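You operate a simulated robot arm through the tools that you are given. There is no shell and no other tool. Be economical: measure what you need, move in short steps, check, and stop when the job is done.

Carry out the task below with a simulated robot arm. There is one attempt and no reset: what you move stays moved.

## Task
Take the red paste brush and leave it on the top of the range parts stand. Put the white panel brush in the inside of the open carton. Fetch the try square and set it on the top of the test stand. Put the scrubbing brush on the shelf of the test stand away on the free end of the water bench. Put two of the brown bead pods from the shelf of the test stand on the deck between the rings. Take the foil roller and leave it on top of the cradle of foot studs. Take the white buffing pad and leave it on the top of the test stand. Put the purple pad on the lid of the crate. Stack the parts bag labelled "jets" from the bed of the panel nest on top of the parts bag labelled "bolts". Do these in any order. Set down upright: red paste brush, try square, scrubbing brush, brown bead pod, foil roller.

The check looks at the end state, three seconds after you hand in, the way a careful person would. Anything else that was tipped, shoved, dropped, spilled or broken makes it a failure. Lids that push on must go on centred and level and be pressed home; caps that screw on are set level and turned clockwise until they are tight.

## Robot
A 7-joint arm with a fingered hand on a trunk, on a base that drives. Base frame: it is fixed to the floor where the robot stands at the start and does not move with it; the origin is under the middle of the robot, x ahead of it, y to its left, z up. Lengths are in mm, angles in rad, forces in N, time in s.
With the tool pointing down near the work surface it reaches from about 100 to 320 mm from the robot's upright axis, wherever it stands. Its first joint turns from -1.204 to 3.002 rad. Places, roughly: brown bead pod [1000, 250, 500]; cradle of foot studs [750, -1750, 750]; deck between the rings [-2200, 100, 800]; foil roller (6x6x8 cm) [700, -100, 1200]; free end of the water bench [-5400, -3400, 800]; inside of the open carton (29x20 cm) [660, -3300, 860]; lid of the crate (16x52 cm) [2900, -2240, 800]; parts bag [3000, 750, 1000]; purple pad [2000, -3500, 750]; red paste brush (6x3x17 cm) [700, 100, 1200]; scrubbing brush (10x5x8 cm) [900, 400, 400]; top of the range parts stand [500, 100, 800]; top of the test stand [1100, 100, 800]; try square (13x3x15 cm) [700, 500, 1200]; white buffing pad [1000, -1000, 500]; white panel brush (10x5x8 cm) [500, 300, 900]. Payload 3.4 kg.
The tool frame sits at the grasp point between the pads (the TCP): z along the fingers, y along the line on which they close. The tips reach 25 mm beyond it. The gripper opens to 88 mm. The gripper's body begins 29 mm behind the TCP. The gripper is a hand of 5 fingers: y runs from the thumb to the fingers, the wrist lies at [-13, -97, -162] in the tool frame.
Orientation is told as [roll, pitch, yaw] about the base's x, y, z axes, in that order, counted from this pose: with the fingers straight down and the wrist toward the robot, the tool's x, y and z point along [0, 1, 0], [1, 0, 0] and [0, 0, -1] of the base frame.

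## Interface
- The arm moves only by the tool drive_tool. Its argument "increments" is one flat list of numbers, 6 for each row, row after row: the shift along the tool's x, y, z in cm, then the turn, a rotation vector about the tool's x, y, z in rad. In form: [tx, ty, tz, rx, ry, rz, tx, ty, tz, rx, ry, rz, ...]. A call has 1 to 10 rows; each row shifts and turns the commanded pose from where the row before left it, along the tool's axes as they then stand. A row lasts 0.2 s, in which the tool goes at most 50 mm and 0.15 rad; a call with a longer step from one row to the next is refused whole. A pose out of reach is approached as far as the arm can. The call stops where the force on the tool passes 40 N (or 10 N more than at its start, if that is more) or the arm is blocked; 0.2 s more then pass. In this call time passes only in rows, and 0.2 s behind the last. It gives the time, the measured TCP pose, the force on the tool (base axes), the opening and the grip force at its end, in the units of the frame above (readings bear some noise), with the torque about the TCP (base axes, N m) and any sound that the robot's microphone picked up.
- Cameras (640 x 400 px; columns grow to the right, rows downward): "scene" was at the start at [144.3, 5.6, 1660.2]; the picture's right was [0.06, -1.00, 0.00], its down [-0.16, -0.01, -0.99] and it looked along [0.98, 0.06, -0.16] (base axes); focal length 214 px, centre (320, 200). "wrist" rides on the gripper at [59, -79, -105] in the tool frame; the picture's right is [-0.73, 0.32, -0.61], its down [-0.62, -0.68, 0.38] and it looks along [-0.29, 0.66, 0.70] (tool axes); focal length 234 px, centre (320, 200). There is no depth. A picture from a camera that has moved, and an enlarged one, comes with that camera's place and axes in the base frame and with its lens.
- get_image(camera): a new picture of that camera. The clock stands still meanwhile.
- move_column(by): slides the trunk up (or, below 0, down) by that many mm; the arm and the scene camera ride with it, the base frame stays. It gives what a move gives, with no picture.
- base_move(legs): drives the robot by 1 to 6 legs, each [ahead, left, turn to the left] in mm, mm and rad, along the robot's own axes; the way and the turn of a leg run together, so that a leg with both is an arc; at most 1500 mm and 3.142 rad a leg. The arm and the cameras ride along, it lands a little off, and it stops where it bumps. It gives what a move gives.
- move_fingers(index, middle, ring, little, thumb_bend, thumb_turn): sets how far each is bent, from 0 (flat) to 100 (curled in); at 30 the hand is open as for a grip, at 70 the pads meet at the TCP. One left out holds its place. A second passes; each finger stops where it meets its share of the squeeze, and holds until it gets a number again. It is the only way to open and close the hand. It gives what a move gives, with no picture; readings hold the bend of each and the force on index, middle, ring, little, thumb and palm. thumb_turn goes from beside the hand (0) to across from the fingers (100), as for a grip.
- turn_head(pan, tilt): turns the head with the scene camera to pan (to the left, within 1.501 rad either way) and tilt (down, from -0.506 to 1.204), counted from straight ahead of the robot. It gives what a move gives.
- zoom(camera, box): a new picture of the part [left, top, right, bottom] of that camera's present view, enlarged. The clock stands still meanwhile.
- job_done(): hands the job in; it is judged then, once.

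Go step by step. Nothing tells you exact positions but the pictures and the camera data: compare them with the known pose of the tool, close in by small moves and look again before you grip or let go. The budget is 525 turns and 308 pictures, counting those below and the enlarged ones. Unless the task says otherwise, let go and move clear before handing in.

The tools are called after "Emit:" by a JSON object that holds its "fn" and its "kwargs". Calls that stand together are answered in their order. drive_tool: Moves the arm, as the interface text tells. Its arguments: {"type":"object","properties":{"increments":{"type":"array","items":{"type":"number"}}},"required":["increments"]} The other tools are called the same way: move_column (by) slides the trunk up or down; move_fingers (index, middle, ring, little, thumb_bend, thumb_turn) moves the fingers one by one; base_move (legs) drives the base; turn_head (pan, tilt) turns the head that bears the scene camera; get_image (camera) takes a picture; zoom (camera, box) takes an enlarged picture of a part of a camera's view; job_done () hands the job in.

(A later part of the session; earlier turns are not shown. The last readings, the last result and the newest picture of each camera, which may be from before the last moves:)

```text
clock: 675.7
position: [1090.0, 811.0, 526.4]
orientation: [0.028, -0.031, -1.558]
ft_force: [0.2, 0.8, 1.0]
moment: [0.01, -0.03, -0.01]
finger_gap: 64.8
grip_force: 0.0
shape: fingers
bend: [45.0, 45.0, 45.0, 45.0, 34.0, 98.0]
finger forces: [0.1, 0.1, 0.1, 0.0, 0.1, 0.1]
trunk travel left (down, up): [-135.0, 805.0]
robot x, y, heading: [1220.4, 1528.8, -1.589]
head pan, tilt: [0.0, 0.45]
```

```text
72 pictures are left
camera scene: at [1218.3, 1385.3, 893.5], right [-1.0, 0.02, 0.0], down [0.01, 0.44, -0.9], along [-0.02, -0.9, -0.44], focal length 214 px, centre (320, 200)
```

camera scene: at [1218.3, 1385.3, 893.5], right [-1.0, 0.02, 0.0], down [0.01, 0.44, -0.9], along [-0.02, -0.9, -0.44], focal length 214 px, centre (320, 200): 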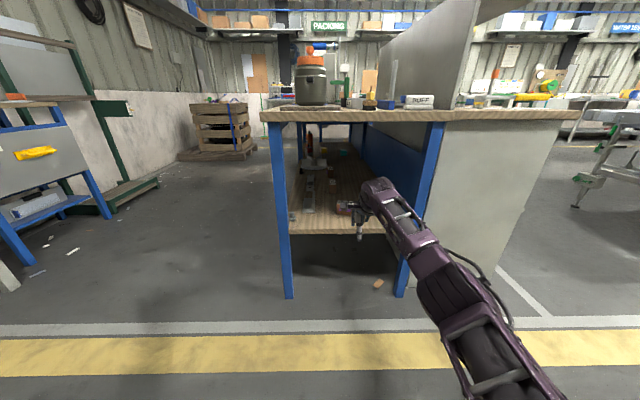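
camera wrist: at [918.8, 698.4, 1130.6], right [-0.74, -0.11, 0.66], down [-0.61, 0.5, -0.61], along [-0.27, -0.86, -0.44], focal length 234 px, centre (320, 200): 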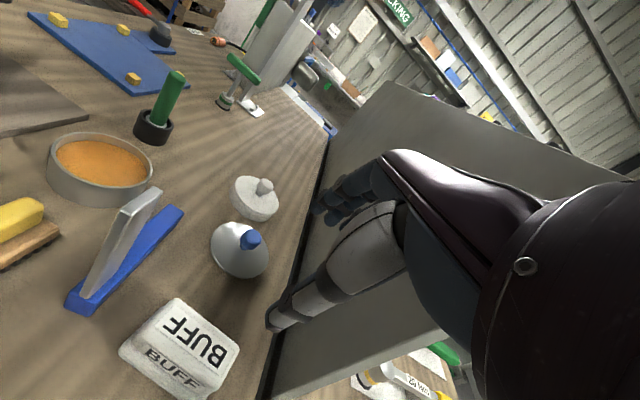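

Emit:
{"fn": "move_fingers", "kwargs": {"index": 27, "middle": 27, "ring": 27, "little": 27, "thumb_bend": 26}}

Emit:
{"fn": "base_move", "kwargs": {"legs": [[255, 0, 0]]}}

Emit:
{"fn": "get_image", "kwargs": {"camera": "wrist"}}

```text
clock: 676.7
position: [1089.3, 810.2, 526.5]
orientation: [0.031, -0.031, -1.559]
ft_force: [0.3, 0.3, 0.1]
moment: [0.02, -0.01, 0.01]
finger_gap: 91.1
grip_force: 0.0
shape: fingers
bend: [27.0, 27.0, 27.0, 27.0, 26.0, 98.0]
finger forces: [0.0, 0.0, 0.1, 0.1, 0.0, 0.0]
trunk travel left (down, up): [-135.0, 805.0]
robot x, y, heading: [1219.1, 1527.8, -1.591]
head pan, tilt: [0.0, 0.45]
```

```text
clock: 678.6
position: [1085.8, 556.3, 527.0]
orientation: [0.03, -0.032, -1.556]
ft_force: [0.2, 1.1, 0.2]
moment: [0.0, 0.02, 0.0]
finger_gap: 90.9
grip_force: 0.1
shape: fingers
bend: [27.0, 27.0, 27.0, 27.0, 26.0, 98.0]
finger forces: [0.0, 0.0, 0.1, 0.0, 0.0, 0.1]
trunk travel left (down, up): [-135.0, 805.0]
robot x, y, heading: [1214.0, 1272.4, -1.588]
head pan, tilt: [0.0, 0.45]
```

```text
71 pictures are left
camera wrist: at [1140.5, 640.6, 629.6], right [-0.74, -0.32, 0.6], down [-0.62, 0.66, -0.42], along [-0.26, -0.68, -0.68], focal length 234 px, centre (320, 200)
```

wrist: 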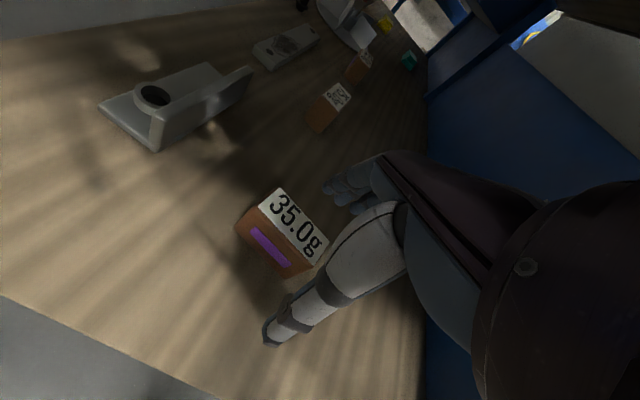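

Emit:
{"fn": "base_move", "kwargs": {"legs": [[51, 0, 0]]}}

Emit:
{"fn": "move_column", "kwargs": {"by": -50}}

Emit:
{"fn": "get_image", "kwargs": {"camera": "wrist"}}

```text
clock: 679.5
position: [1084.9, 505.5, 527.3]
orientation: [0.03, -0.032, -1.557]
ft_force: [-0.3, 0.2, -0.4]
moment: [-0.01, 0.01, -0.04]
finger_gap: 90.9
grip_force: 0.1
shape: fingers
bend: [27.0, 27.0, 27.0, 27.0, 26.0, 98.0]
finger forces: [0.0, 0.0, 0.0, 0.0, 0.0, 0.0]
trunk travel left (down, up): [-135.0, 805.0]
robot x, y, heading: [1217.2, 1220.2, -1.588]
head pan, tilt: [0.0, 0.45]
```

```text
clock: 680.4
position: [1084.8, 504.6, 475.7]
orientation: [0.029, -0.032, -1.554]
ft_force: [0.0, -1.3, -0.2]
moment: [0.0, -0.01, 0.01]
finger_gap: 91.0
grip_force: 0.0
shape: fingers
bend: [27.0, 27.0, 27.0, 27.0, 26.0, 98.0]
finger forces: [0.1, 0.1, 0.0, 0.0, 0.0, 0.0]
trunk travel left (down, up): [-85.0, 855.0]
robot x, y, heading: [1216.3, 1223.4, -1.586]
head pan, tilt: [0.0, 0.45]
```

```text
70 pictures are left
camera wrist: at [1139.7, 589.5, 579.7], right [-0.74, -0.32, 0.6], down [-0.62, 0.66, -0.42], along [-0.26, -0.68, -0.68], focal length 234 px, centre (320, 200)
```

wrist: 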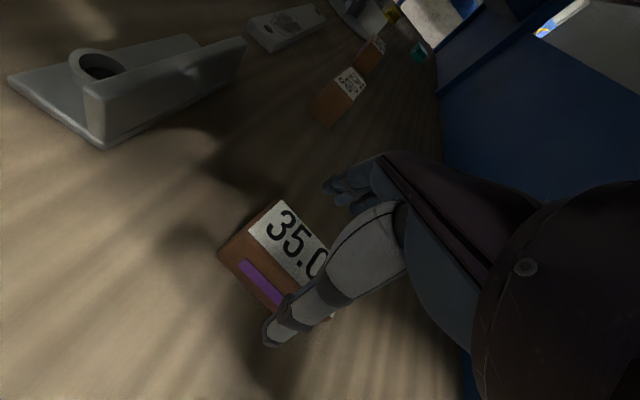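

Emit:
{"fn": "move_column", "kwargs": {"by": -42}}

Emit:
{"fn": "move_fingers", "kwargs": {"index": 76, "middle": 76, "ring": 76, "little": 70, "thumb_bend": 76}}

Emit:
{"fn": "move_column", "kwargs": {"by": 50}}

Emit:
{"fn": "get_image", "kwargs": {"camera": "wrist"}}

```text
clock: 681.3
position: [1085.3, 505.8, 434.8]
orientation: [0.028, -0.029, -1.556]
ft_force: [0.1, 0.2, 0.1]
moment: [-0.01, 0.02, -0.03]
finger_gap: 91.1
grip_force: 0.0
shape: fingers
bend: [27.0, 27.0, 27.0, 27.0, 26.0, 98.0]
finger forces: [0.0, 0.1, 0.0, 0.0, 0.1, 0.1]
trunk travel left (down, up): [-43.0, 897.0]
robot x, y, heading: [1214.4, 1222.8, -1.589]
head pan, tilt: [0.0, 0.45]
```

```text
clock: 682.3
position: [1084.5, 504.8, 433.9]
orientation: [0.03, -0.032, -1.556]
ft_force: [0.2, -0.9, 0.2]
moment: [-0.07, 0.05, 0.0]
finger_gap: 34.8
grip_force: 24.9
shape: fingers
bend: [57.0, 63.0, 72.0, 70.0, 54.0, 94.0]
finger forces: [9.5, 7.5, 7.7, 0.1, 25.6, 0.0]
trunk travel left (down, up): [-43.0, 897.0]
robot x, y, heading: [1213.9, 1221.4, -1.585]
head pan, tilt: [0.0, 0.45]
```

```text
clock: 683.2
position: [1085.2, 504.8, 483.3]
orientation: [0.03, -0.03, -1.555]
ft_force: [0.1, -0.6, -3.1]
moment: [-0.01, 0.02, 0.01]
finger_gap: 34.7
grip_force: 24.3
shape: fingers
bend: [57.0, 64.0, 72.0, 70.0, 54.0, 94.0]
finger forces: [9.3, 7.1, 7.5, 0.0, 25.3, 0.0]
trunk travel left (down, up): [-93.0, 847.0]
robot x, y, heading: [1214.2, 1226.9, -1.583]
head pan, tilt: [0.0, 0.45]
```

```text
69 pictures are left
camera wrist: at [1139.6, 589.2, 587.2], right [-0.74, -0.32, 0.6], down [-0.62, 0.66, -0.42], along [-0.26, -0.68, -0.68], focal length 234 px, centre (320, 200)
```

wrist: 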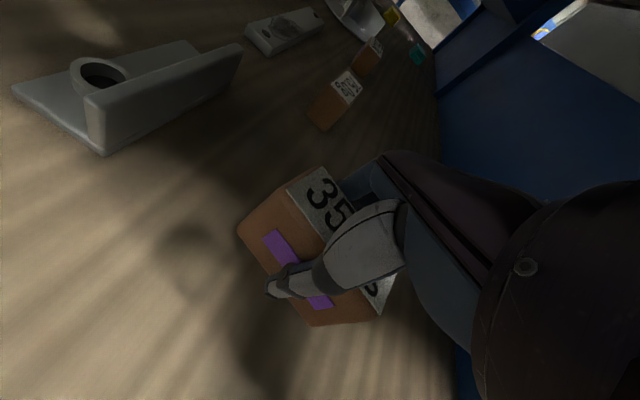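

Pod 1 held. Back out, raise, and drive to the trolley deck.

Emit:
{"fn": "base_move", "kwargs": {"legs": [[-350, 0, 0]]}}

Emit:
{"fn": "move_column", "kwargs": {"by": 400}}

Emit:
{"fn": "move_column", "kwargs": {"by": 250}}

Emit:
{"fn": "base_move", "kwargs": {"legs": [[0, 0, -1.555], [1400, 0, 0], [1400, 0, 0], [500, 0, 0], [0, 0, 1.57]]}}

Emit:
{"fn": "turn_head", "kwargs": {"pan": 0.0, "tilt": 0.5}}

Emit:
{"fn": "get_image", "kwargs": {"camera": "scene"}}

```text
clock: 685.5
position: [1090.3, 856.0, 484.7]
orientation: [0.03, -0.032, -1.556]
ft_force: [-0.8, -0.8, -3.0]
moment: [-0.03, 0.04, 0.01]
finger_gap: 35.0
grip_force: 24.7
shape: fingers
bend: [57.0, 64.0, 72.0, 70.0, 54.0, 94.0]
finger forces: [9.3, 7.1, 7.5, 0.0, 25.3, 0.0]
trunk travel left (down, up): [-93.0, 847.0]
robot x, y, heading: [1220.9, 1575.7, -1.59]
head pan, tilt: [0.0, 0.45]
```

```text
clock: 689.3
position: [1089.5, 855.7, 883.5]
orientation: [0.03, -0.03, -1.555]
ft_force: [0.2, -0.3, -2.7]
moment: [-0.07, -0.03, -0.05]
finger_gap: 34.7
grip_force: 24.7
shape: fingers
bend: [57.0, 64.0, 72.0, 70.0, 54.0, 94.0]
finger forces: [9.3, 7.2, 7.6, 0.1, 25.3, 0.1]
trunk travel left (down, up): [-493.0, 447.0]
robot x, y, heading: [1215.7, 1573.0, -1.591]
head pan, tilt: [0.0, 0.45]
```

```text
clock: 691.9
position: [1089.2, 855.9, 1133.6]
orientation: [0.031, -0.03, -1.556]
ft_force: [0.6, 0.0, -2.3]
moment: [-0.04, 0.04, 0.0]
finger_gap: 34.9
grip_force: 24.5
shape: fingers
bend: [57.0, 64.0, 72.0, 70.0, 54.0, 94.0]
finger forces: [9.3, 7.1, 7.5, 0.0, 25.3, 0.1]
trunk travel left (down, up): [-743.0, 197.0]
robot x, y, heading: [1221.5, 1574.3, -1.59]
head pan, tilt: [0.0, 0.45]
```

```text
clock: 715.4
position: [-2181.9, 858.1, 1134.2]
orientation: [0.031, -0.029, -1.553]
ft_force: [0.1, -0.3, -2.0]
moment: [-0.01, 0.0, -0.01]
finger_gap: 33.9
grip_force: 22.1
shape: fingers
bend: [58.0, 64.0, 73.0, 70.0, 55.0, 94.0]
finger forces: [8.4, 6.8, 6.9, 0.0, 22.8, 0.0]
trunk travel left (down, up): [-743.0, 197.0]
robot x, y, heading: [-2054.1, 1573.8, -1.59]
head pan, tilt: [0.0, 0.45]
```

```text
clock: 716.1
position: [-2180.9, 858.1, 1133.9]
orientation: [0.028, -0.03, -1.554]
ft_force: [-0.3, 0.4, -2.6]
moment: [0.03, 0.0, -0.01]
finger_gap: 33.7
grip_force: 22.5
shape: fingers
bend: [58.0, 64.0, 73.0, 70.0, 55.0, 94.0]
finger forces: [8.3, 6.7, 6.9, 0.0, 22.7, 0.1]
trunk travel left (down, up): [-743.0, 197.0]
robot x, y, heading: [-2051.1, 1574.0, -1.586]
head pan, tilt: [0.0, 0.499]
```

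```text
68 pictures are left
camera scene: at [-2055.4, 1433.8, 1497.0], right [-1.0, 0.01, 0.0], down [0.01, 0.48, -0.88], along [-0.01, -0.88, -0.48], focal length 214 px, centre (320, 200)
```

scene: 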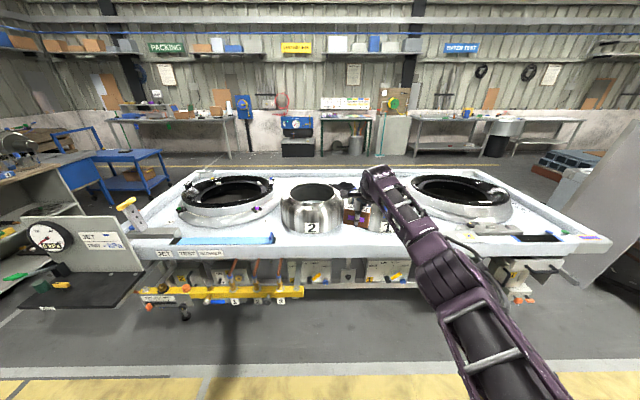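

Emit:
{"fn": "zoom", "kwargs": {"camera": "scene", "box": [230, 150, 450, 270]}}

```text
2.91 times, centred on (340, 210) of scene
camera zoom: at [-2055.4, 1433.8, 1497.0], right [-1.0, 0.01, 0.0], down [0.01, 0.48, -0.88], along [-0.01, -0.88, -0.48], focal length 624 px, centre (262, 171)
```

zoom: 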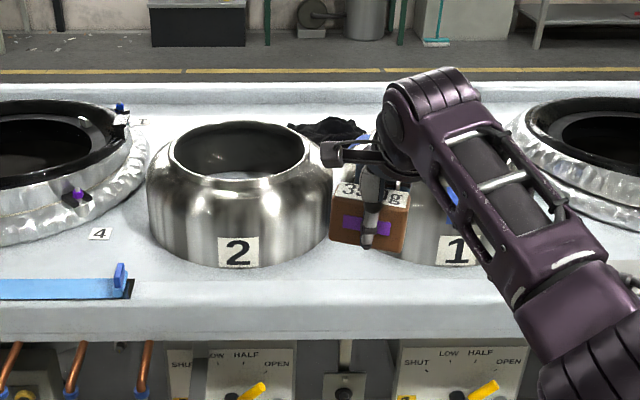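

The deck between the two big rings lies behind pots 1 and 2. Raise fully and move closer for a look from above.

Emit:
{"fn": "move_column", "kwargs": {"by": 190}}

Emit:
{"fn": "base_move", "kwargs": {"legs": [[420, 0, 0]]}}

Emit:
{"fn": "turn_head", "kwargs": {"pan": 0.15, "tilt": 0.75}}

Emit:
{"fn": "get_image", "kwargs": {"camera": "scene"}}

Emit:
{"fn": "get_image", "kwargs": {"camera": "wrist"}}

```text
clock: 718.1
position: [-2182.3, 858.0, 1323.8]
orientation: [0.029, -0.029, -1.552]
ft_force: [0.1, 0.3, -2.2]
moment: [-0.04, 0.02, 0.0]
finger_gap: 33.8
grip_force: 22.9
shape: fingers
bend: [58.0, 64.0, 73.0, 70.0, 55.0, 94.0]
finger forces: [8.5, 6.8, 6.9, 0.0, 22.6, 0.1]
trunk travel left (down, up): [-933.0, 7.0]
robot x, y, heading: [-2055.4, 1576.9, -1.587]
head pan, tilt: [0.0, 0.499]
```

```text
clock: 720.7
position: [-2187.0, 440.5, 1325.4]
orientation: [0.03, -0.03, -1.552]
ft_force: [-0.1, 0.0, -2.1]
moment: [0.0, -0.01, -0.01]
finger_gap: 33.9
grip_force: 22.6
shape: fingers
bend: [58.0, 64.0, 73.0, 70.0, 55.0, 94.0]
finger forces: [8.5, 7.0, 6.9, 0.1, 22.7, 0.1]
trunk travel left (down, up): [-933.0, 7.0]
robot x, y, heading: [-2059.9, 1155.5, -1.58]
head pan, tilt: [0.0, 0.499]
```

```text
clock: 721.5
position: [-2186.7, 437.9, 1324.3]
orientation: [0.03, -0.031, -1.552]
ft_force: [-0.9, -0.4, -1.7]
moment: [-0.02, -0.01, 0.0]
finger_gap: 33.7
grip_force: 22.4
shape: fingers
bend: [58.0, 64.0, 73.0, 70.0, 55.0, 94.0]
finger forces: [8.4, 6.9, 6.8, 0.0, 22.7, 0.0]
trunk travel left (down, up): [-933.0, 7.0]
robot x, y, heading: [-2058.3, 1152.4, -1.59]
head pan, tilt: [0.15, 0.75]
```

```text
66 pictures are left
camera scene: at [-2048.3, 1022.6, 1665.0], right [-0.99, -0.14, 0.0], down [-0.09, 0.68, -0.73], along [0.1, -0.72, -0.68], focal length 214 px, centre (320, 200)
```

scene: 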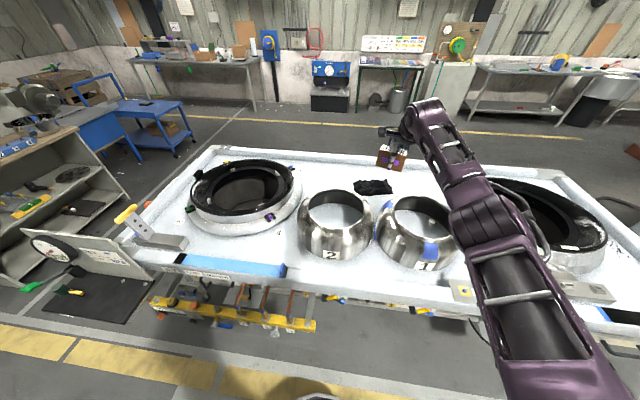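

```text
65 pictures are left
camera wrist: at [-2132.9, 522.6, 1427.0], right [-0.74, -0.32, 0.6], down [-0.62, 0.66, -0.42], along [-0.26, -0.68, -0.68], focal length 234 px, centre (320, 200)
```

wrist: 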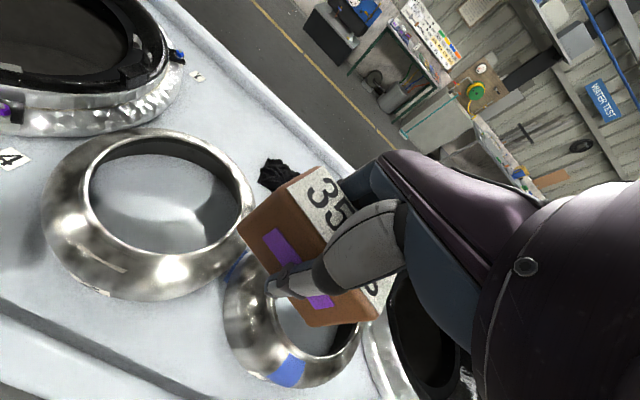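

From the north the chrome rings are in the way; the south side is clear. The target is the open deck around (-2190,80), behind the rings. Drive around the trolley to its south side.

Emit:
{"fn": "base_move", "kwargs": {"legs": [[-425, 0, 0], [0, 0, 1.585], [1400, 0, 0], [370, 0, 0], [0, 0, -1.572]]}}

Emit:
{"fn": "base_move", "kwargs": {"legs": [[1100, 0, 0], [1100, 0, 0], [1000, 0, 0], [0, 0, -1.57], [1000, 0, 0], [990, 0, 0]]}}

Emit:
{"fn": "base_move", "kwargs": {"legs": [[0, 0, -1.57]]}}

Emit:
{"fn": "turn_head", "kwargs": {"pan": 0.0, "tilt": 0.6}}

Emit:
{"fn": "get_image", "kwargs": {"camera": "scene"}}

```text
clock: 740.3
position: [-396.6, 878.7, 1324.0]
orientation: [0.029, -0.029, -1.527]
ft_force: [0.0, 0.0, -1.3]
moment: [-0.02, 0.0, -0.01]
finger_gap: 32.6
grip_force: 20.2
shape: fingers
bend: [58.0, 65.0, 73.0, 70.0, 55.0, 94.0]
finger forces: [8.0, 6.4, 6.2, 0.0, 20.7, 0.0]
trunk travel left (down, up): [-933.0, 7.0]
robot x, y, heading: [-287.2, 1599.4, -1.561]
head pan, tilt: [0.15, 0.75]
```

```text
clock: 769.4
position: [-2949.6, -1550.6, 1325.1]
orientation: [0.027, -0.032, -3.087]
ft_force: [-0.2, 0.6, -2.3]
moment: [0.0, 0.03, 0.02]
finger_gap: 32.2
grip_force: 20.1
shape: fingers
bend: [59.0, 65.0, 73.0, 70.0, 55.0, 94.0]
finger forces: [7.8, 6.2, 5.9, 0.0, 19.9, 0.0]
trunk travel left (down, up): [-933.0, 7.0]
robot x, y, heading: [-2228.2, -1653.2, -3.114]
head pan, tilt: [0.15, 0.75]
```

```text
clock: 773.6
position: [-2110.8, -934.5, 1323.3]
orientation: [0.029, -0.03, 1.605]
ft_force: [0.4, -0.1, -2.0]
moment: [0.04, 0.01, -0.02]
finger_gap: 31.5
grip_force: 18.8
shape: fingers
bend: [59.0, 65.0, 74.0, 70.0, 56.0, 94.0]
finger forces: [7.7, 6.1, 5.8, 0.0, 19.0, 0.0]
trunk travel left (down, up): [-933.0, 7.0]
robot x, y, heading: [-2228.8, -1652.7, 1.576]
head pan, tilt: [0.15, 0.75]
```

```text
clock: 774.3
position: [-2110.1, -934.0, 1324.2]
orientation: [0.029, -0.03, 1.603]
ft_force: [1.0, -0.3, -2.5]
moment: [0.0, 0.0, 0.01]
finger_gap: 31.8
grip_force: 19.0
shape: fingers
bend: [59.0, 65.0, 74.0, 70.0, 56.0, 94.0]
finger forces: [7.6, 6.0, 5.8, 0.0, 19.1, 0.0]
trunk travel left (down, up): [-933.0, 7.0]
robot x, y, heading: [-2223.8, -1654.1, 1.574]
head pan, tilt: [0.0, 0.6]
```

```text
64 pictures are left
camera scene: at [-2226.1, -1514.9, 1677.9], right [1.0, 0.0, 0.0], down [0.0, -0.57, -0.82], along [0.0, 0.82, -0.57], focal length 214 px, centre (320, 200)
```

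scene: 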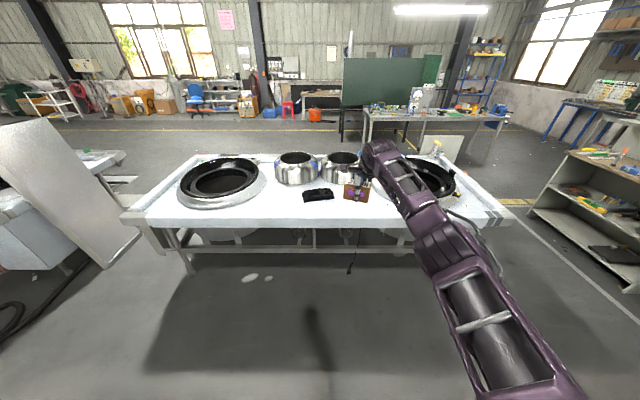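

Deck z≈750; the free middle of the deck is around (-2140,60). Move in and lower.

Emit:
{"fn": "base_move", "kwargs": {"legs": [[990, 32, 0]]}}

Emit:
{"fn": "move_column", "kwargs": {"by": -400}}

Emit:
{"fn": "get_image", "kwargs": {"camera": "scene"}}

Emit:
{"fn": "get_image", "kwargs": {"camera": "wrist"}}

```text
clock: 779.5
position: [-2152.4, 52.0, 1324.1]
orientation: [0.028, -0.031, 1.611]
ft_force: [0.7, -0.3, -2.8]
moment: [-0.01, -0.01, 0.0]
finger_gap: 31.3
grip_force: 19.4
shape: fingers
bend: [59.0, 65.0, 74.0, 70.0, 56.0, 94.0]
finger forces: [7.5, 6.0, 5.7, 0.0, 19.1, 0.0]
trunk travel left (down, up): [-933.0, 7.0]
robot x, y, heading: [-2261.9, -670.7, 1.578]
head pan, tilt: [0.0, 0.6]
```

```text
clock: 783.3
position: [-2153.2, 52.1, 923.6]
orientation: [0.027, -0.029, 1.612]
ft_force: [0.1, 0.2, -2.4]
moment: [0.04, -0.01, -0.05]
finger_gap: 31.4
grip_force: 19.4
shape: fingers
bend: [59.0, 65.0, 74.0, 70.0, 56.0, 94.0]
finger forces: [7.6, 5.9, 5.8, 0.0, 19.2, 0.0]
trunk travel left (down, up): [-533.0, 407.0]
robot x, y, heading: [-2262.6, -667.0, 1.581]
head pan, tilt: [0.0, 0.6]
```

```text
63 pictures are left
camera scene: at [-2264.2, -529.3, 1277.9], right [1.0, 0.01, 0.0], down [0.0, -0.57, -0.82], along [-0.01, 0.82, -0.57], focal length 214 px, centre (320, 200)
```

scene: 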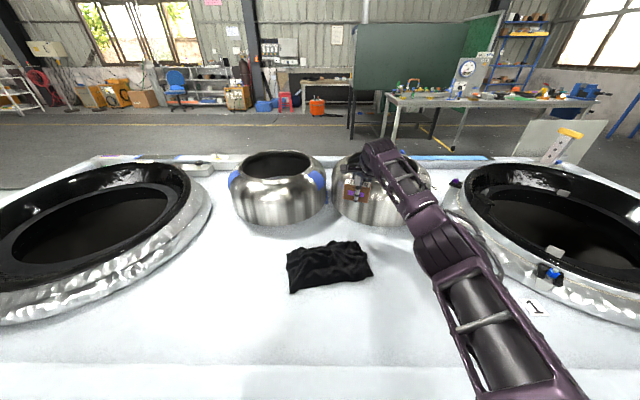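

```text
62 pictures are left
camera wrist: at [-2205.1, -31.1, 1027.3], right [0.73, 0.33, 0.6], down [0.64, -0.64, -0.42], along [0.24, 0.69, -0.68], focal length 234 px, centre (320, 200)
```

wrist: 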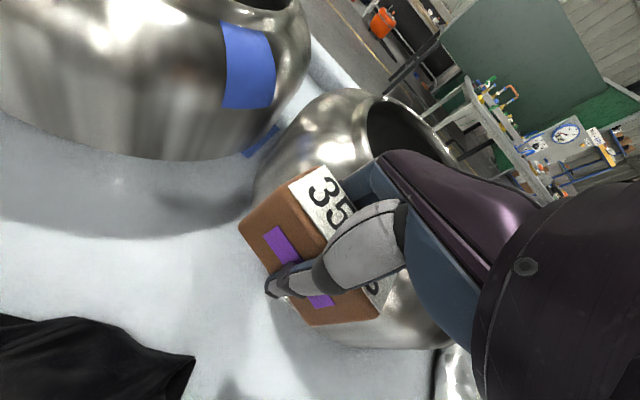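

The pocket between the two chrome rings and the black cloth is free around (-2225,30). I'll put this pod at (-2172,28).

Emit:
{"fn": "base_move", "kwargs": {"legs": [[-24, 19, 0]]}}

Emit:
{"fn": "move_column", "kwargs": {"by": -90}}

Emit:
{"fn": "get_image", "kwargs": {"camera": "wrist"}}

```text
clock: 784.1
position: [-2172.5, 28.2, 924.8]
orientation: [0.027, -0.032, 1.61]
ft_force: [-0.1, 0.1, -1.5]
moment: [0.01, 0.0, -0.01]
finger_gap: 32.0
grip_force: 19.5
shape: fingers
bend: [59.0, 65.0, 74.0, 70.0, 56.0, 94.0]
finger forces: [7.6, 6.1, 5.8, 0.1, 19.2, 0.1]
trunk travel left (down, up): [-533.0, 407.0]
robot x, y, heading: [-2280.5, -691.5, 1.582]
head pan, tilt: [0.0, 0.6]
```

```text
clock: 785.4
position: [-2171.6, 27.8, 834.6]
orientation: [0.028, -0.03, 1.611]
ft_force: [-0.1, -1.0, -2.1]
moment: [0.01, -0.03, 0.02]
finger_gap: 32.0
grip_force: 19.5
shape: fingers
bend: [59.0, 65.0, 74.0, 70.0, 56.0, 94.0]
finger forces: [7.6, 6.1, 5.8, 0.1, 19.3, 0.1]
trunk travel left (down, up): [-443.0, 497.0]
robot x, y, heading: [-2285.8, -690.8, 1.575]
head pan, tilt: [0.0, 0.6]
```

```text
61 pictures are left
camera wrist: at [-2224.0, -55.3, 937.4], right [0.73, 0.33, 0.6], down [0.64, -0.64, -0.42], along [0.24, 0.69, -0.68], focal length 234 px, centre (320, 200)
```

wrist: 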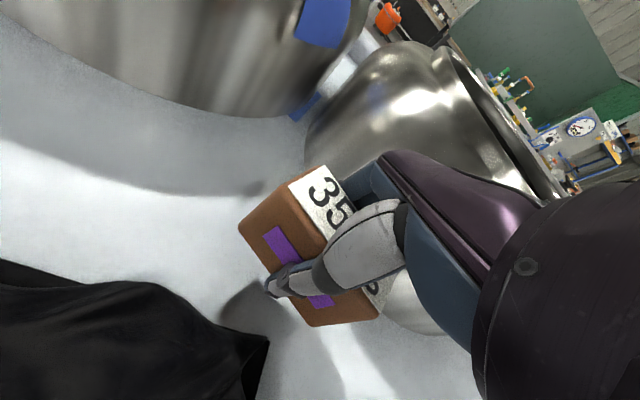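

Emit:
{"fn": "drive_tool", "kwargs": {"increments": [0.4, 1, 1.5, 0, 0, 0, 0, 0, 1.5, 0, 0, 0]}}

Emit:
{"fn": "drive_tool", "kwargs": {"increments": [0, 0, 0.8, 0, 0, 0]}}

Emit:
{"fn": "drive_tool", "kwargs": {"increments": [0, 0, 0.7, 0, 0, 0]}}

Emit:
{"fn": "drive_tool", "kwargs": {"increments": [0, 0, 0.6, 0, 0, 0]}}

```text
clock: 786.0
position: [-2177.0, 38.5, 804.9]
orientation: [0.028, -0.029, 1.613]
ft_force: [0.2, 0.0, -2.3]
moment: [0.0, 0.03, 0.02]
finger_gap: 31.7
grip_force: 19.6
shape: fingers
bend: [59.0, 65.0, 74.0, 70.0, 56.0, 94.0]
finger forces: [7.5, 6.2, 5.8, 0.0, 19.3, 0.0]
trunk travel left (down, up): [-443.0, 497.0]
robot x, y, heading: [-2280.2, -692.0, 1.573]
head pan, tilt: [0.0, 0.6]
```

```text
clock: 786.4
position: [-2177.5, 38.0, 795.8]
orientation: [0.031, -0.028, 1.612]
ft_force: [0.0, -0.6, -3.0]
moment: [0.03, -0.03, 0.01]
finger_gap: 31.5
grip_force: 19.0
shape: fingers
bend: [59.0, 65.0, 74.0, 70.0, 56.0, 94.0]
finger forces: [7.6, 6.1, 5.8, 0.0, 19.2, 0.0]
trunk travel left (down, up): [-443.0, 497.0]
robot x, y, heading: [-2285.4, -692.5, 1.579]
head pan, tilt: [0.0, 0.6]
```

```text
clock: 786.8
position: [-2177.2, 38.4, 789.6]
orientation: [0.029, -0.029, 1.609]
ft_force: [0.2, -0.4, -2.4]
moment: [0.01, -0.04, -0.02]
finger_gap: 31.6
grip_force: 19.1
shape: fingers
bend: [59.0, 65.0, 74.0, 70.0, 56.0, 94.0]
finger forces: [7.5, 6.1, 5.8, 0.0, 19.3, 0.0]
trunk travel left (down, up): [-443.0, 497.0]
robot x, y, heading: [-2284.1, -694.3, 1.58]
head pan, tilt: [0.0, 0.6]
```

```text
clock: 787.2
position: [-2178.2, 38.6, 784.9]
orientation: [0.028, -0.032, 1.611]
ft_force: [0.1, 0.5, -0.1]
moment: [0.04, -0.09, 0.02]
finger_gap: 31.5
grip_force: 20.8
shape: fingers
bend: [59.0, 65.0, 74.0, 70.0, 55.0, 94.0]
finger forces: [7.4, 6.4, 7.0, 0.0, 20.7, 0.0]
trunk travel left (down, up): [-443.0, 497.0]
robot x, y, heading: [-2280.4, -695.9, 1.577]
head pan, tilt: [0.0, 0.6]
```

Emit:
{"fn": "drive_tool", "kwargs": {"increments": [0, 0, 0.25, 0, 0, 0]}}

Emit:
{"fn": "move_fingers", "kwargs": {"index": 46, "middle": 46, "ring": 46, "little": 50, "thumb_bend": 42}}

Emit:
{"fn": "move_column", "kwargs": {"by": 120}}

Emit:
{"fn": "get_image", "kwargs": {"camera": "wrist"}}

```text
clock: 787.6
position: [-2178.5, 38.6, 783.6]
orientation: [0.028, -0.035, 1.612]
ft_force: [0.1, 1.7, 8.2]
moment: [0.14, -0.18, 0.03]
finger_gap: 31.2
grip_force: 22.9
shape: fingers
bend: [59.0, 65.0, 74.0, 70.0, 56.0, 94.0]
finger forces: [8.0, 7.7, 7.9, 0.0, 22.8, 0.0]
trunk travel left (down, up): [-443.0, 497.0]
robot x, y, heading: [-2283.1, -688.1, 1.581]
head pan, tilt: [0.0, 0.6]
```

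```text
clock: 788.6
position: [-2177.3, 38.6, 782.1]
orientation: [0.029, -0.033, 1.61]
ft_force: [0.7, -0.8, 0.2]
moment: [0.03, 0.01, 0.03]
finger_gap: 54.6
grip_force: 0.1
shape: fingers
bend: [46.0, 46.0, 46.0, 50.0, 42.0, 97.0]
finger forces: [0.1, 0.1, 0.0, 0.0, 0.6, 0.0]
trunk travel left (down, up): [-443.0, 497.0]
robot x, y, heading: [-2280.9, -691.1, 1.581]
head pan, tilt: [0.0, 0.6]
```

```text
clock: 790.1
position: [-2178.6, 39.1, 901.3]
orientation: [0.027, -0.03, 1.613]
ft_force: [0.4, 0.2, -0.3]
moment: [0.0, 0.0, 0.02]
finger_gap: 54.7
grip_force: 0.0
shape: fingers
bend: [46.0, 46.0, 46.0, 50.0, 42.0, 97.0]
finger forces: [0.1, 0.0, 0.0, 0.1, 0.1, 0.0]
trunk travel left (down, up): [-563.0, 377.0]
robot x, y, heading: [-2285.5, -690.5, 1.58]
head pan, tilt: [0.0, 0.6]
```

```text
60 pictures are left
camera wrist: at [-2230.2, -44.0, 1004.4], right [0.73, 0.33, 0.6], down [0.64, -0.64, -0.42], along [0.24, 0.69, -0.68], focal length 234 px, centre (320, 200)
```

wrist: 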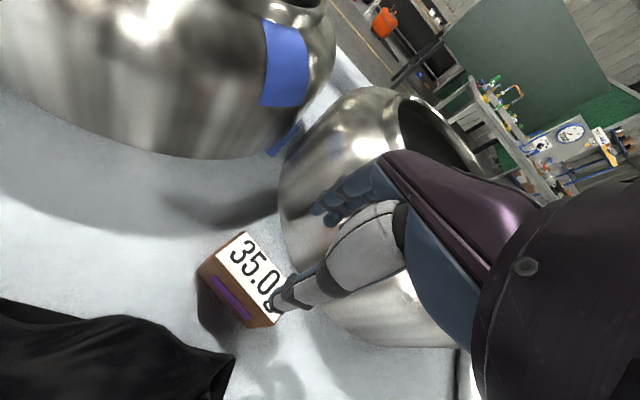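

Pod 1 stands upright on the deck. On the way back I'll fetch the foil roller from the riser. Retreat, raise, and drive to the bench front.

Emit:
{"fn": "move_column", "kwargs": {"by": 370}}

Emit:
{"fn": "base_move", "kwargs": {"legs": [[-960, 0, 0], [0, 0, -1.58], [1000, 0, 0], [950, 0, 0], [0, 830, 0], [0, 800, 0]]}}

Emit:
{"fn": "turn_head", "kwargs": {"pan": 0.0, "tilt": 0.5}}

Emit:
{"fn": "get_image", "kwargs": {"camera": "scene"}}

```text
clock: 793.7
position: [-2178.4, 39.0, 1270.8]
orientation: [0.028, -0.033, 1.611]
ft_force: [0.0, -0.1, 0.6]
moment: [0.01, 0.02, 0.05]
finger_gap: 54.7
grip_force: 0.2
shape: fingers
bend: [46.0, 46.0, 46.0, 50.0, 42.0, 97.0]
finger forces: [0.1, 0.0, 0.0, 0.0, 0.0, 0.0]
trunk travel left (down, up): [-933.0, 7.0]
robot x, y, heading: [-2286.1, -691.6, 1.581]
head pan, tilt: [0.0, 0.6]
```

```text
clock: 819.9
position: [411.3, -128.1, 1271.6]
orientation: [0.029, -0.031, 0.027]
ft_force: [0.6, 0.5, 0.2]
moment: [0.0, -0.02, -0.01]
finger_gap: 54.7
grip_force: 0.1
shape: fingers
bend: [46.0, 46.0, 46.0, 50.0, 42.0, 97.0]
finger forces: [0.0, 0.1, 0.0, 0.0, 0.0, 0.0]
trunk travel left (down, up): [-933.0, 7.0]
robot x, y, heading: [-321.9, -12.5, -0.001]
head pan, tilt: [0.0, 0.6]
```

```text
clock: 820.5
position: [411.5, -127.2, 1271.9]
orientation: [0.028, -0.031, 0.027]
ft_force: [0.5, -0.5, 0.0]
moment: [0.02, 0.01, 0.01]
finger_gap: 55.0
grip_force: 0.0
shape: fingers
bend: [46.0, 46.0, 46.0, 50.0, 42.0, 97.0]
finger forces: [0.0, 0.0, 0.0, 0.1, 0.0, 0.0]
trunk travel left (down, up): [-933.0, 7.0]
robot x, y, heading: [-316.3, -11.7, -0.005]
head pan, tilt: [0.0, 0.499]
```

```text
59 pictures are left
camera scene: at [-175.9, -12.0, 1687.0], right [-0.01, -1.0, 0.0], down [-0.48, 0.0, -0.88], along [0.88, -0.01, -0.48], focal length 214 px, centre (320, 200)
```

scene: 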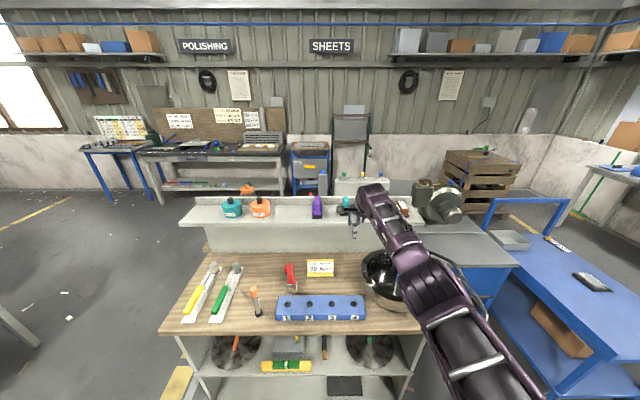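

Emit:
{"fn": "base_move", "kwargs": {"legs": [[170, 0, 0]]}}

Emit:
{"fn": "get_image", "kwargs": {"camera": "wrist"}}

Emit:
{"fn": "zoom", "kwargs": {"camera": "scene", "box": [270, 160, 450, 270]}}

```text
clock: 822.0
position: [580.6, -129.4, 1274.3]
orientation: [0.028, -0.033, 0.023]
ft_force: [0.1, 0.7, 0.4]
moment: [-0.02, 0.02, -0.01]
finger_gap: 54.8
grip_force: 0.1
shape: fingers
bend: [46.0, 46.0, 46.0, 50.0, 42.0, 97.0]
finger forces: [0.1, 0.1, 0.0, 0.0, 0.1, 0.1]
trunk travel left (down, up): [-933.0, 7.0]
robot x, y, heading: [-144.6, -9.1, -0.007]
head pan, tilt: [0.0, 0.499]
```

```text
58 pictures are left
camera wrist: at [496.5, -73.7, 1376.0], right [0.32, -0.74, 0.6], down [-0.65, -0.63, -0.42], along [0.69, -0.25, -0.68], focal length 234 px, centre (320, 200)
```

wrist: 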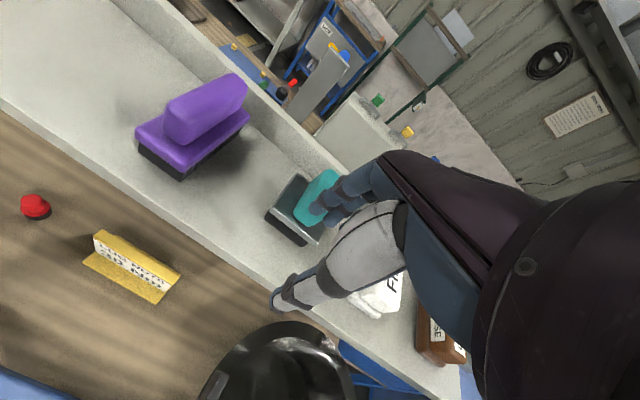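

```text
3.56 times, centred on (360, 215) of scene
camera zoom: at [-7.7, -13.2, 1687.4], right [-0.01, -1.0, 0.0], down [-0.48, 0.0, -0.88], along [0.88, -0.01, -0.48], focal length 763 px, centre (178, 147)
```

zoom: 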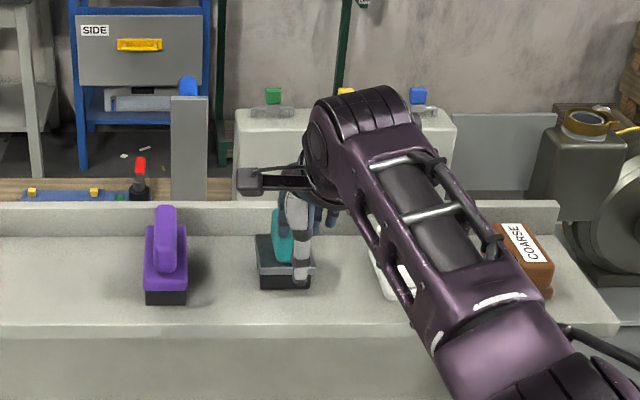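

Roller at about (660,-136), its handle ridge along x. Rise 20 mm and move above it.

Emit:
{"fn": "move_fingers", "kwargs": {"index": 27, "middle": 27, "ring": 27, "little": 27, "thumb_bend": 25}}

Emit:
{"fn": "drive_tool", "kwargs": {"increments": [0, 0, -2.5, 0, 0, 0]}}

Emit:
{"fn": "base_move", "kwargs": {"legs": [[78, -6, 0]]}}

Emit:
{"fn": "get_image", "kwargs": {"camera": "wrist"}}

```text
clock: 823.0
position: [581.2, -128.7, 1272.4]
orientation: [0.028, -0.032, 0.025]
ft_force: [1.3, 0.2, -0.5]
moment: [0.03, 0.0, 0.01]
finger_gap: 91.9
grip_force: 0.1
shape: fingers
bend: [27.0, 27.0, 27.0, 27.0, 25.0, 97.0]
finger forces: [0.0, 0.0, 0.1, 0.0, 0.0, 0.0]
trunk travel left (down, up): [-933.0, 7.0]
robot x, y, heading: [-143.3, -10.5, -0.004]
head pan, tilt: [0.0, 0.499]
```

```text
clock: 823.4
position: [580.8, -128.7, 1296.4]
orientation: [0.03, -0.033, 0.026]
ft_force: [0.8, -0.1, -0.2]
moment: [0.02, -0.01, 0.0]
finger_gap: 91.9
grip_force: 0.0
shape: fingers
bend: [27.0, 27.0, 27.0, 27.0, 25.0, 97.0]
finger forces: [0.1, 0.0, 0.0, 0.0, 0.0, 0.1]
trunk travel left (down, up): [-933.0, 7.0]
robot x, y, heading: [-149.5, -11.1, -0.003]
head pan, tilt: [0.0, 0.499]
```

```text
clock: 824.5
position: [656.1, -134.6, 1298.4]
orientation: [0.028, -0.033, 0.024]
ft_force: [0.5, 0.1, -0.4]
moment: [0.01, -0.05, 0.01]
finger_gap: 91.8
grip_force: 0.0
shape: fingers
bend: [27.0, 27.0, 27.0, 27.0, 25.0, 97.0]
finger forces: [0.0, 0.0, 0.0, 0.1, 0.1, 0.0]
trunk travel left (down, up): [-933.0, 7.0]
robot x, y, heading: [-68.3, -17.2, -0.008]
head pan, tilt: [0.0, 0.499]
```

```text
56 pictures are left
camera wrist: at [572.8, -80.6, 1401.7], right [0.32, -0.73, 0.6], down [-0.65, -0.63, -0.42], along [0.69, -0.25, -0.68], focal length 234 px, centre (320, 200)
```

wrist: 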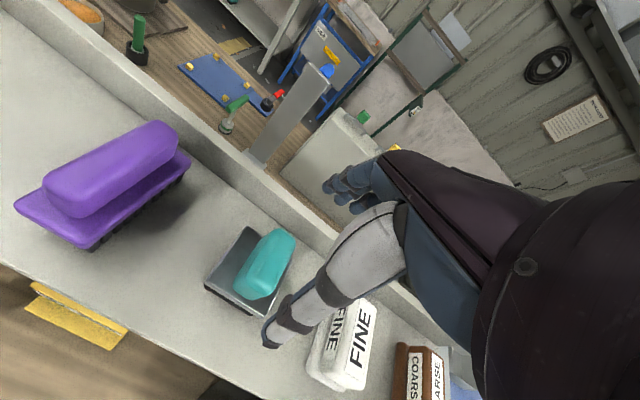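

Emit:
{"fn": "drive_tool", "kwargs": {"increments": [0.4, 0.2, 3, 0, 0, 0, 0, 0, 2.5, 0, 0, 0]}}

Emit:
{"fn": "zoom", "kwargs": {"camera": "wrist", "box": [160, 150, 400, 370]}}

```text
clock: 825.1
position: [662.5, -130.4, 1240.7]
orientation: [0.029, -0.032, 0.025]
ft_force: [-0.9, -0.3, -0.3]
moment: [0.0, 0.0, 0.0]
finger_gap: 91.6
grip_force: 0.0
shape: fingers
bend: [27.0, 27.0, 27.0, 27.0, 25.0, 97.0]
finger forces: [0.0, 0.1, 0.0, 0.0, 0.1, 0.0]
trunk travel left (down, up): [-933.0, 7.0]
robot x, y, heading: [-72.0, -17.4, -0.011]
head pan, tilt: [0.0, 0.499]
```

```text
1.82 times, centred on (280, 260) of wrist
camera zoom: at [579.8, -74.6, 1344.8], right [0.32, -0.74, 0.6], down [-0.65, -0.63, -0.42], along [0.69, -0.25, -0.68], focal length 426 px, centre (393, 91)
```

zoom: 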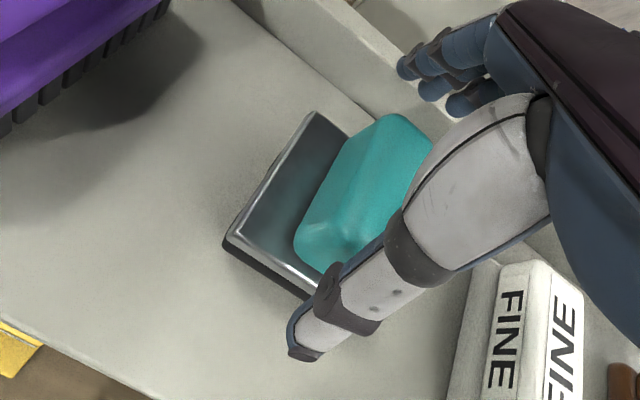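

Emit:
{"fn": "drive_tool", "kwargs": {"increments": [-0.3, -0.4, 1.2, 0, 0, 0]}}

Emit:
{"fn": "move_fingers", "kwargs": {"index": 74, "middle": 74, "ring": 70, "little": 60, "thumb_bend": 74}}

Emit:
{"fn": "drive_tool", "kwargs": {"increments": [0, 0, -1.5, 0, 0, 0, 0, 0, -2.5, 0, 0, 0]}}

Emit:
{"fn": "get_image", "kwargs": {"camera": "wrist"}}

```text
clock: 825.5
position: [659.5, -132.9, 1229.6]
orientation: [0.027, -0.033, 0.026]
ft_force: [1.0, -0.1, 0.6]
moment: [0.01, -0.03, -0.02]
finger_gap: 91.7
grip_force: 0.0
shape: fingers
bend: [27.0, 27.0, 27.0, 27.0, 25.0, 97.0]
finger forces: [0.0, 0.0, 0.0, 0.0, 0.1, 0.0]
trunk travel left (down, up): [-933.0, 7.0]
robot x, y, heading: [-69.7, -17.9, -0.006]
head pan, tilt: [0.0, 0.499]
```

```text
clock: 826.5
position: [660.2, -133.9, 1230.2]
orientation: [0.029, -0.033, 0.025]
ft_force: [1.1, -0.8, 1.6]
moment: [-0.1, -0.13, -0.01]
finger_gap: 48.6
grip_force: 23.6
shape: fingers
bend: [41.0, 52.0, 70.0, 60.0, 54.0, 96.0]
finger forces: [13.9, 9.6, 0.0, 0.0, 23.0, 0.1]
trunk travel left (down, up): [-933.0, 7.0]
robot x, y, heading: [-69.7, -20.3, -0.01]
head pan, tilt: [0.0, 0.499]
```

```text
clock: 827.1
position: [659.3, -133.8, 1269.3]
orientation: [0.029, -0.032, 0.026]
ft_force: [-1.0, 0.1, -2.2]
moment: [-0.01, 0.02, 0.0]
finger_gap: 48.6
grip_force: 22.8
shape: fingers
bend: [41.0, 52.0, 70.0, 60.0, 54.0, 95.0]
finger forces: [14.1, 8.4, 0.0, 0.0, 22.6, 0.0]
trunk travel left (down, up): [-933.0, 7.0]
robot x, y, heading: [-68.4, -17.3, -0.009]
head pan, tilt: [0.0, 0.499]
```

```text
54 pictures are left
camera wrist: at [575.7, -79.1, 1372.4], right [0.32, -0.73, 0.6], down [-0.65, -0.63, -0.42], along [0.69, -0.25, -0.68], focal length 234 px, centre (320, 200)
```

wrist: 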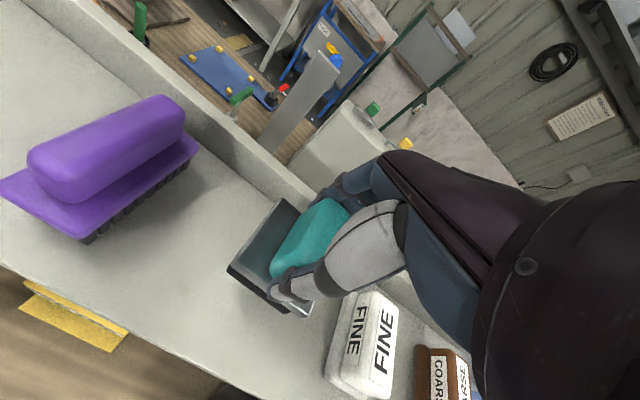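

Roller held level. Back off and go to the cart with the cradle.

Emit:
{"fn": "base_move", "kwargs": {"legs": [[-370, 0, 0], [0, -1000, 0], [0, -560, 0]]}}

Emit:
{"fn": "turn_head", "kwargs": {"pan": -0.05, "tilt": 0.75}}

Emit:
{"fn": "get_image", "kwargs": {"camera": "scene"}}

```text
clock: 837.0
position: [271.2, -1684.8, 1269.0]
orientation: [0.027, -0.032, 0.015]
ft_force: [0.2, 0.4, -0.4]
moment: [-0.03, 0.0, 0.0]
finger_gap: 48.9
grip_force: 21.8
shape: fingers
bend: [41.0, 52.0, 70.0, 60.0, 54.0, 95.0]
finger forces: [14.1, 8.4, 0.0, 0.0, 22.6, 0.0]
trunk travel left (down, up): [-933.0, 7.0]
robot x, y, heading: [-453.1, -1559.8, -0.018]
head pan, tilt: [0.0, 0.499]
```

```text
clock: 837.7
position: [271.1, -1686.0, 1267.8]
orientation: [0.029, -0.031, 0.016]
ft_force: [-0.1, 0.2, -1.4]
moment: [0.01, 0.0, -0.01]
finger_gap: 48.8
grip_force: 22.0
shape: fingers
bend: [41.0, 52.0, 70.0, 60.0, 54.0, 95.0]
finger forces: [14.1, 8.4, 0.1, 0.0, 22.6, 0.0]
trunk travel left (down, up): [-933.0, 7.0]
robot x, y, heading: [-457.9, -1560.1, -0.019]
head pan, tilt: [-0.051, 0.75]
```

```text
53 pictures are left
camera scene: at [-321.5, -1569.3, 1665.1], right [-0.07, -1.0, 0.0], down [-0.68, 0.05, -0.73], along [0.73, -0.05, -0.68], focal length 214 px, centre (320, 200)
```

scene: 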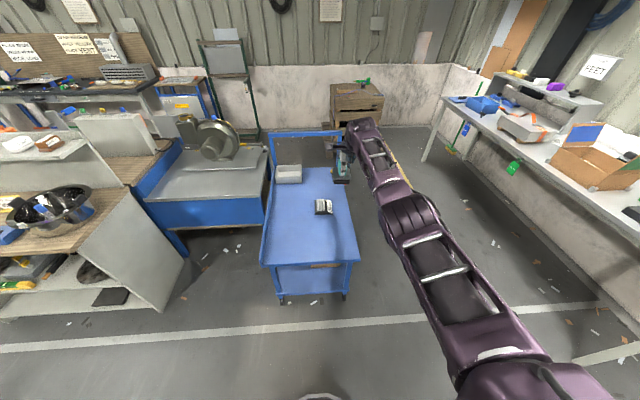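

Emit:
{"fn": "zoom", "kwargs": {"camera": "scene", "box": [260, 150, 380, 250]}}

Emit:
{"fn": "get_image", "kwargs": {"camera": "wrist"}}

```text
4.00 times, centred on (320, 200) of scene
camera zoom: at [-321.5, -1569.3, 1665.1], right [-0.07, -1.0, 0.0], down [-0.68, 0.05, -0.73], along [0.73, -0.05, -0.68], focal length 858 px, centre (320, 200)
```

zoom: 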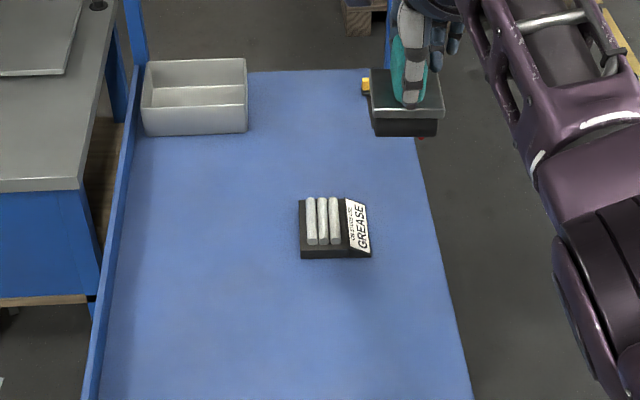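

```text
51 pictures are left
camera wrist: at [188.2, -1630.1, 1372.0], right [0.32, -0.74, 0.6], down [-0.66, -0.62, -0.42], along [0.68, -0.26, -0.68], focal length 234 px, centre (320, 200)
```

wrist: 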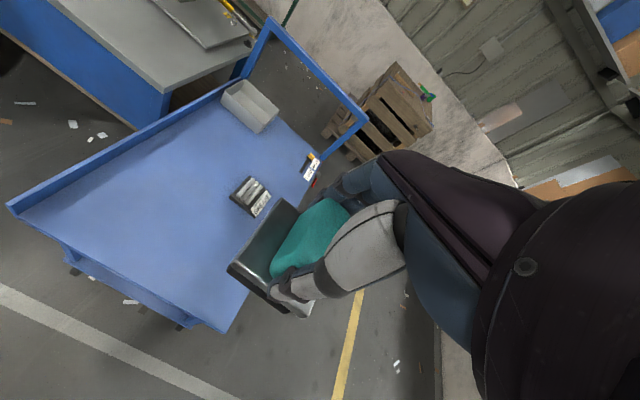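

Cradle rods centre ≈(637,-1646), top z≈725. Move over it and lower.

Emit:
{"fn": "base_move", "kwargs": {"legs": [[366, 46, 0.018]]}}

Emit:
{"fn": "move_column", "kwargs": {"by": -360}}

Emit:
{"fn": "get_image", "kwargs": {"camera": "wrist"}}

Emit:
{"fn": "zoom", "kwargs": {"camera": "scene", "box": [240, 120, 440, 250]}}

```text
clock: 840.1
position: [638.6, -1631.1, 1269.4]
orientation: [0.028, -0.031, 0.03]
ft_force: [-0.3, 0.1, -1.3]
moment: [-0.03, -0.02, 0.01]
finger_gap: 48.5
grip_force: 22.4
shape: fingers
bend: [41.0, 52.0, 70.0, 60.0, 54.0, 95.0]
finger forces: [14.2, 8.4, 0.0, 0.1, 22.5, 0.0]
trunk travel left (down, up): [-933.0, 7.0]
robot x, y, heading: [-83.2, -1520.7, -0.0]
head pan, tilt: [-0.051, 0.75]
```

```text
clock: 843.6
position: [639.6, -1630.2, 908.9]
orientation: [0.028, -0.032, 0.031]
ft_force: [0.2, 0.6, -1.9]
moment: [-0.01, 0.0, 0.01]
finger_gap: 48.6
grip_force: 22.5
shape: fingers
bend: [41.0, 52.0, 70.0, 60.0, 54.0, 95.0]
finger forces: [14.2, 8.4, 0.0, 0.2, 22.6, 0.0]
trunk travel left (down, up): [-573.0, 367.0]
robot x, y, heading: [-88.6, -1519.3, 0.001]
head pan, tilt: [-0.051, 0.75]
```

```text
50 pictures are left
camera wrist: at [556.0, -1575.9, 1012.1], right [0.33, -0.73, 0.6], down [-0.65, -0.63, -0.42], along [0.69, -0.25, -0.68], focal length 234 px, centre (320, 200)
```

wrist: 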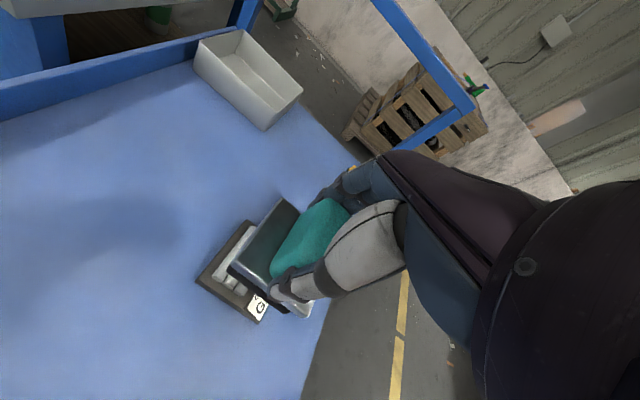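

```text
3.08 times, centred on (340, 185) of scene
camera zoom: at [45.2, -1524.0, 1305.1], right [-0.05, -1.0, 0.0], down [-0.68, 0.03, -0.73], along [0.73, -0.04, -0.68], focal length 660 px, centre (258, 246)
```

zoom: 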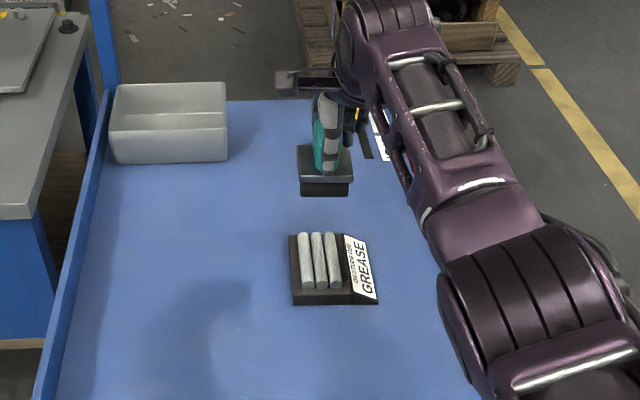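

Aligned over the rods. Lower 95 mm, then slowly to contact.

Emit:
{"fn": "move_column", "kwargs": {"by": -92}}

Emit:
{"fn": "get_image", "kwargs": {"camera": "wrist"}}

Emit:
{"fn": "zoom", "kwargs": {"camera": "scene", "box": [270, 120, 400, 230]}}

```text
clock: 844.9
position: [639.5, -1630.0, 815.5]
orientation: [0.027, -0.03, 0.031]
ft_force: [-0.8, 0.4, -0.9]
moment: [-0.01, 0.0, 0.01]
finger_gap: 48.7
grip_force: 22.3
shape: fingers
bend: [41.0, 52.0, 70.0, 60.0, 54.0, 95.0]
finger forces: [14.3, 8.4, 0.0, 0.0, 22.6, 0.0]
trunk travel left (down, up): [-481.0, 459.0]
robot x, y, heading: [-92.3, -1520.6, 0.004]
head pan, tilt: [-0.051, 0.75]
```

```text
48 pictures are left
camera wrist: at [555.9, -1575.9, 920.2], right [0.33, -0.73, 0.6], down [-0.65, -0.63, -0.42], along [0.69, -0.25, -0.68], focal length 234 px, centre (320, 200)
```

wrist: 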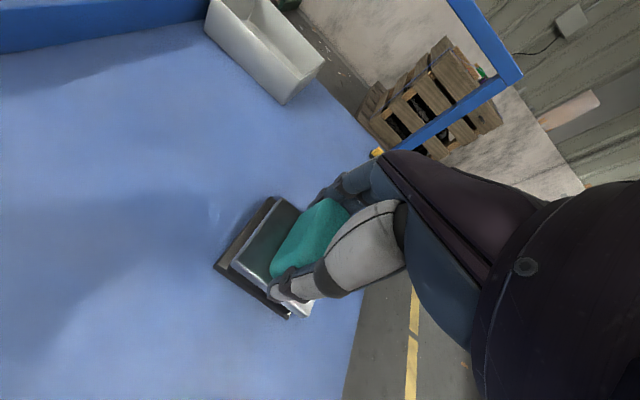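

```text
3.64 times, centred on (335, 175) of scene
camera zoom: at [45.1, -1523.9, 1213.1], right [-0.05, -1.0, 0.0], down [-0.68, 0.03, -0.73], along [0.73, -0.04, -0.68], focal length 780 px, centre (266, 291)
```

zoom: 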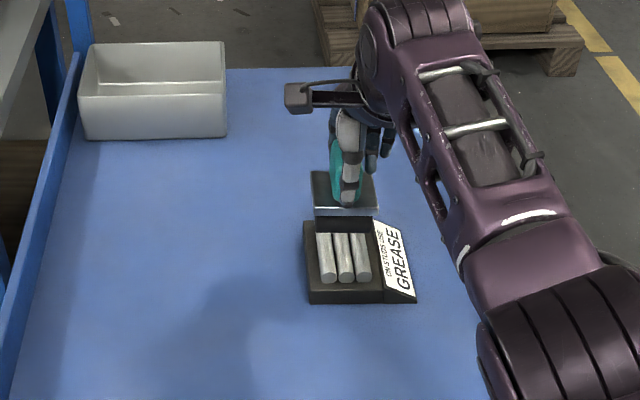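

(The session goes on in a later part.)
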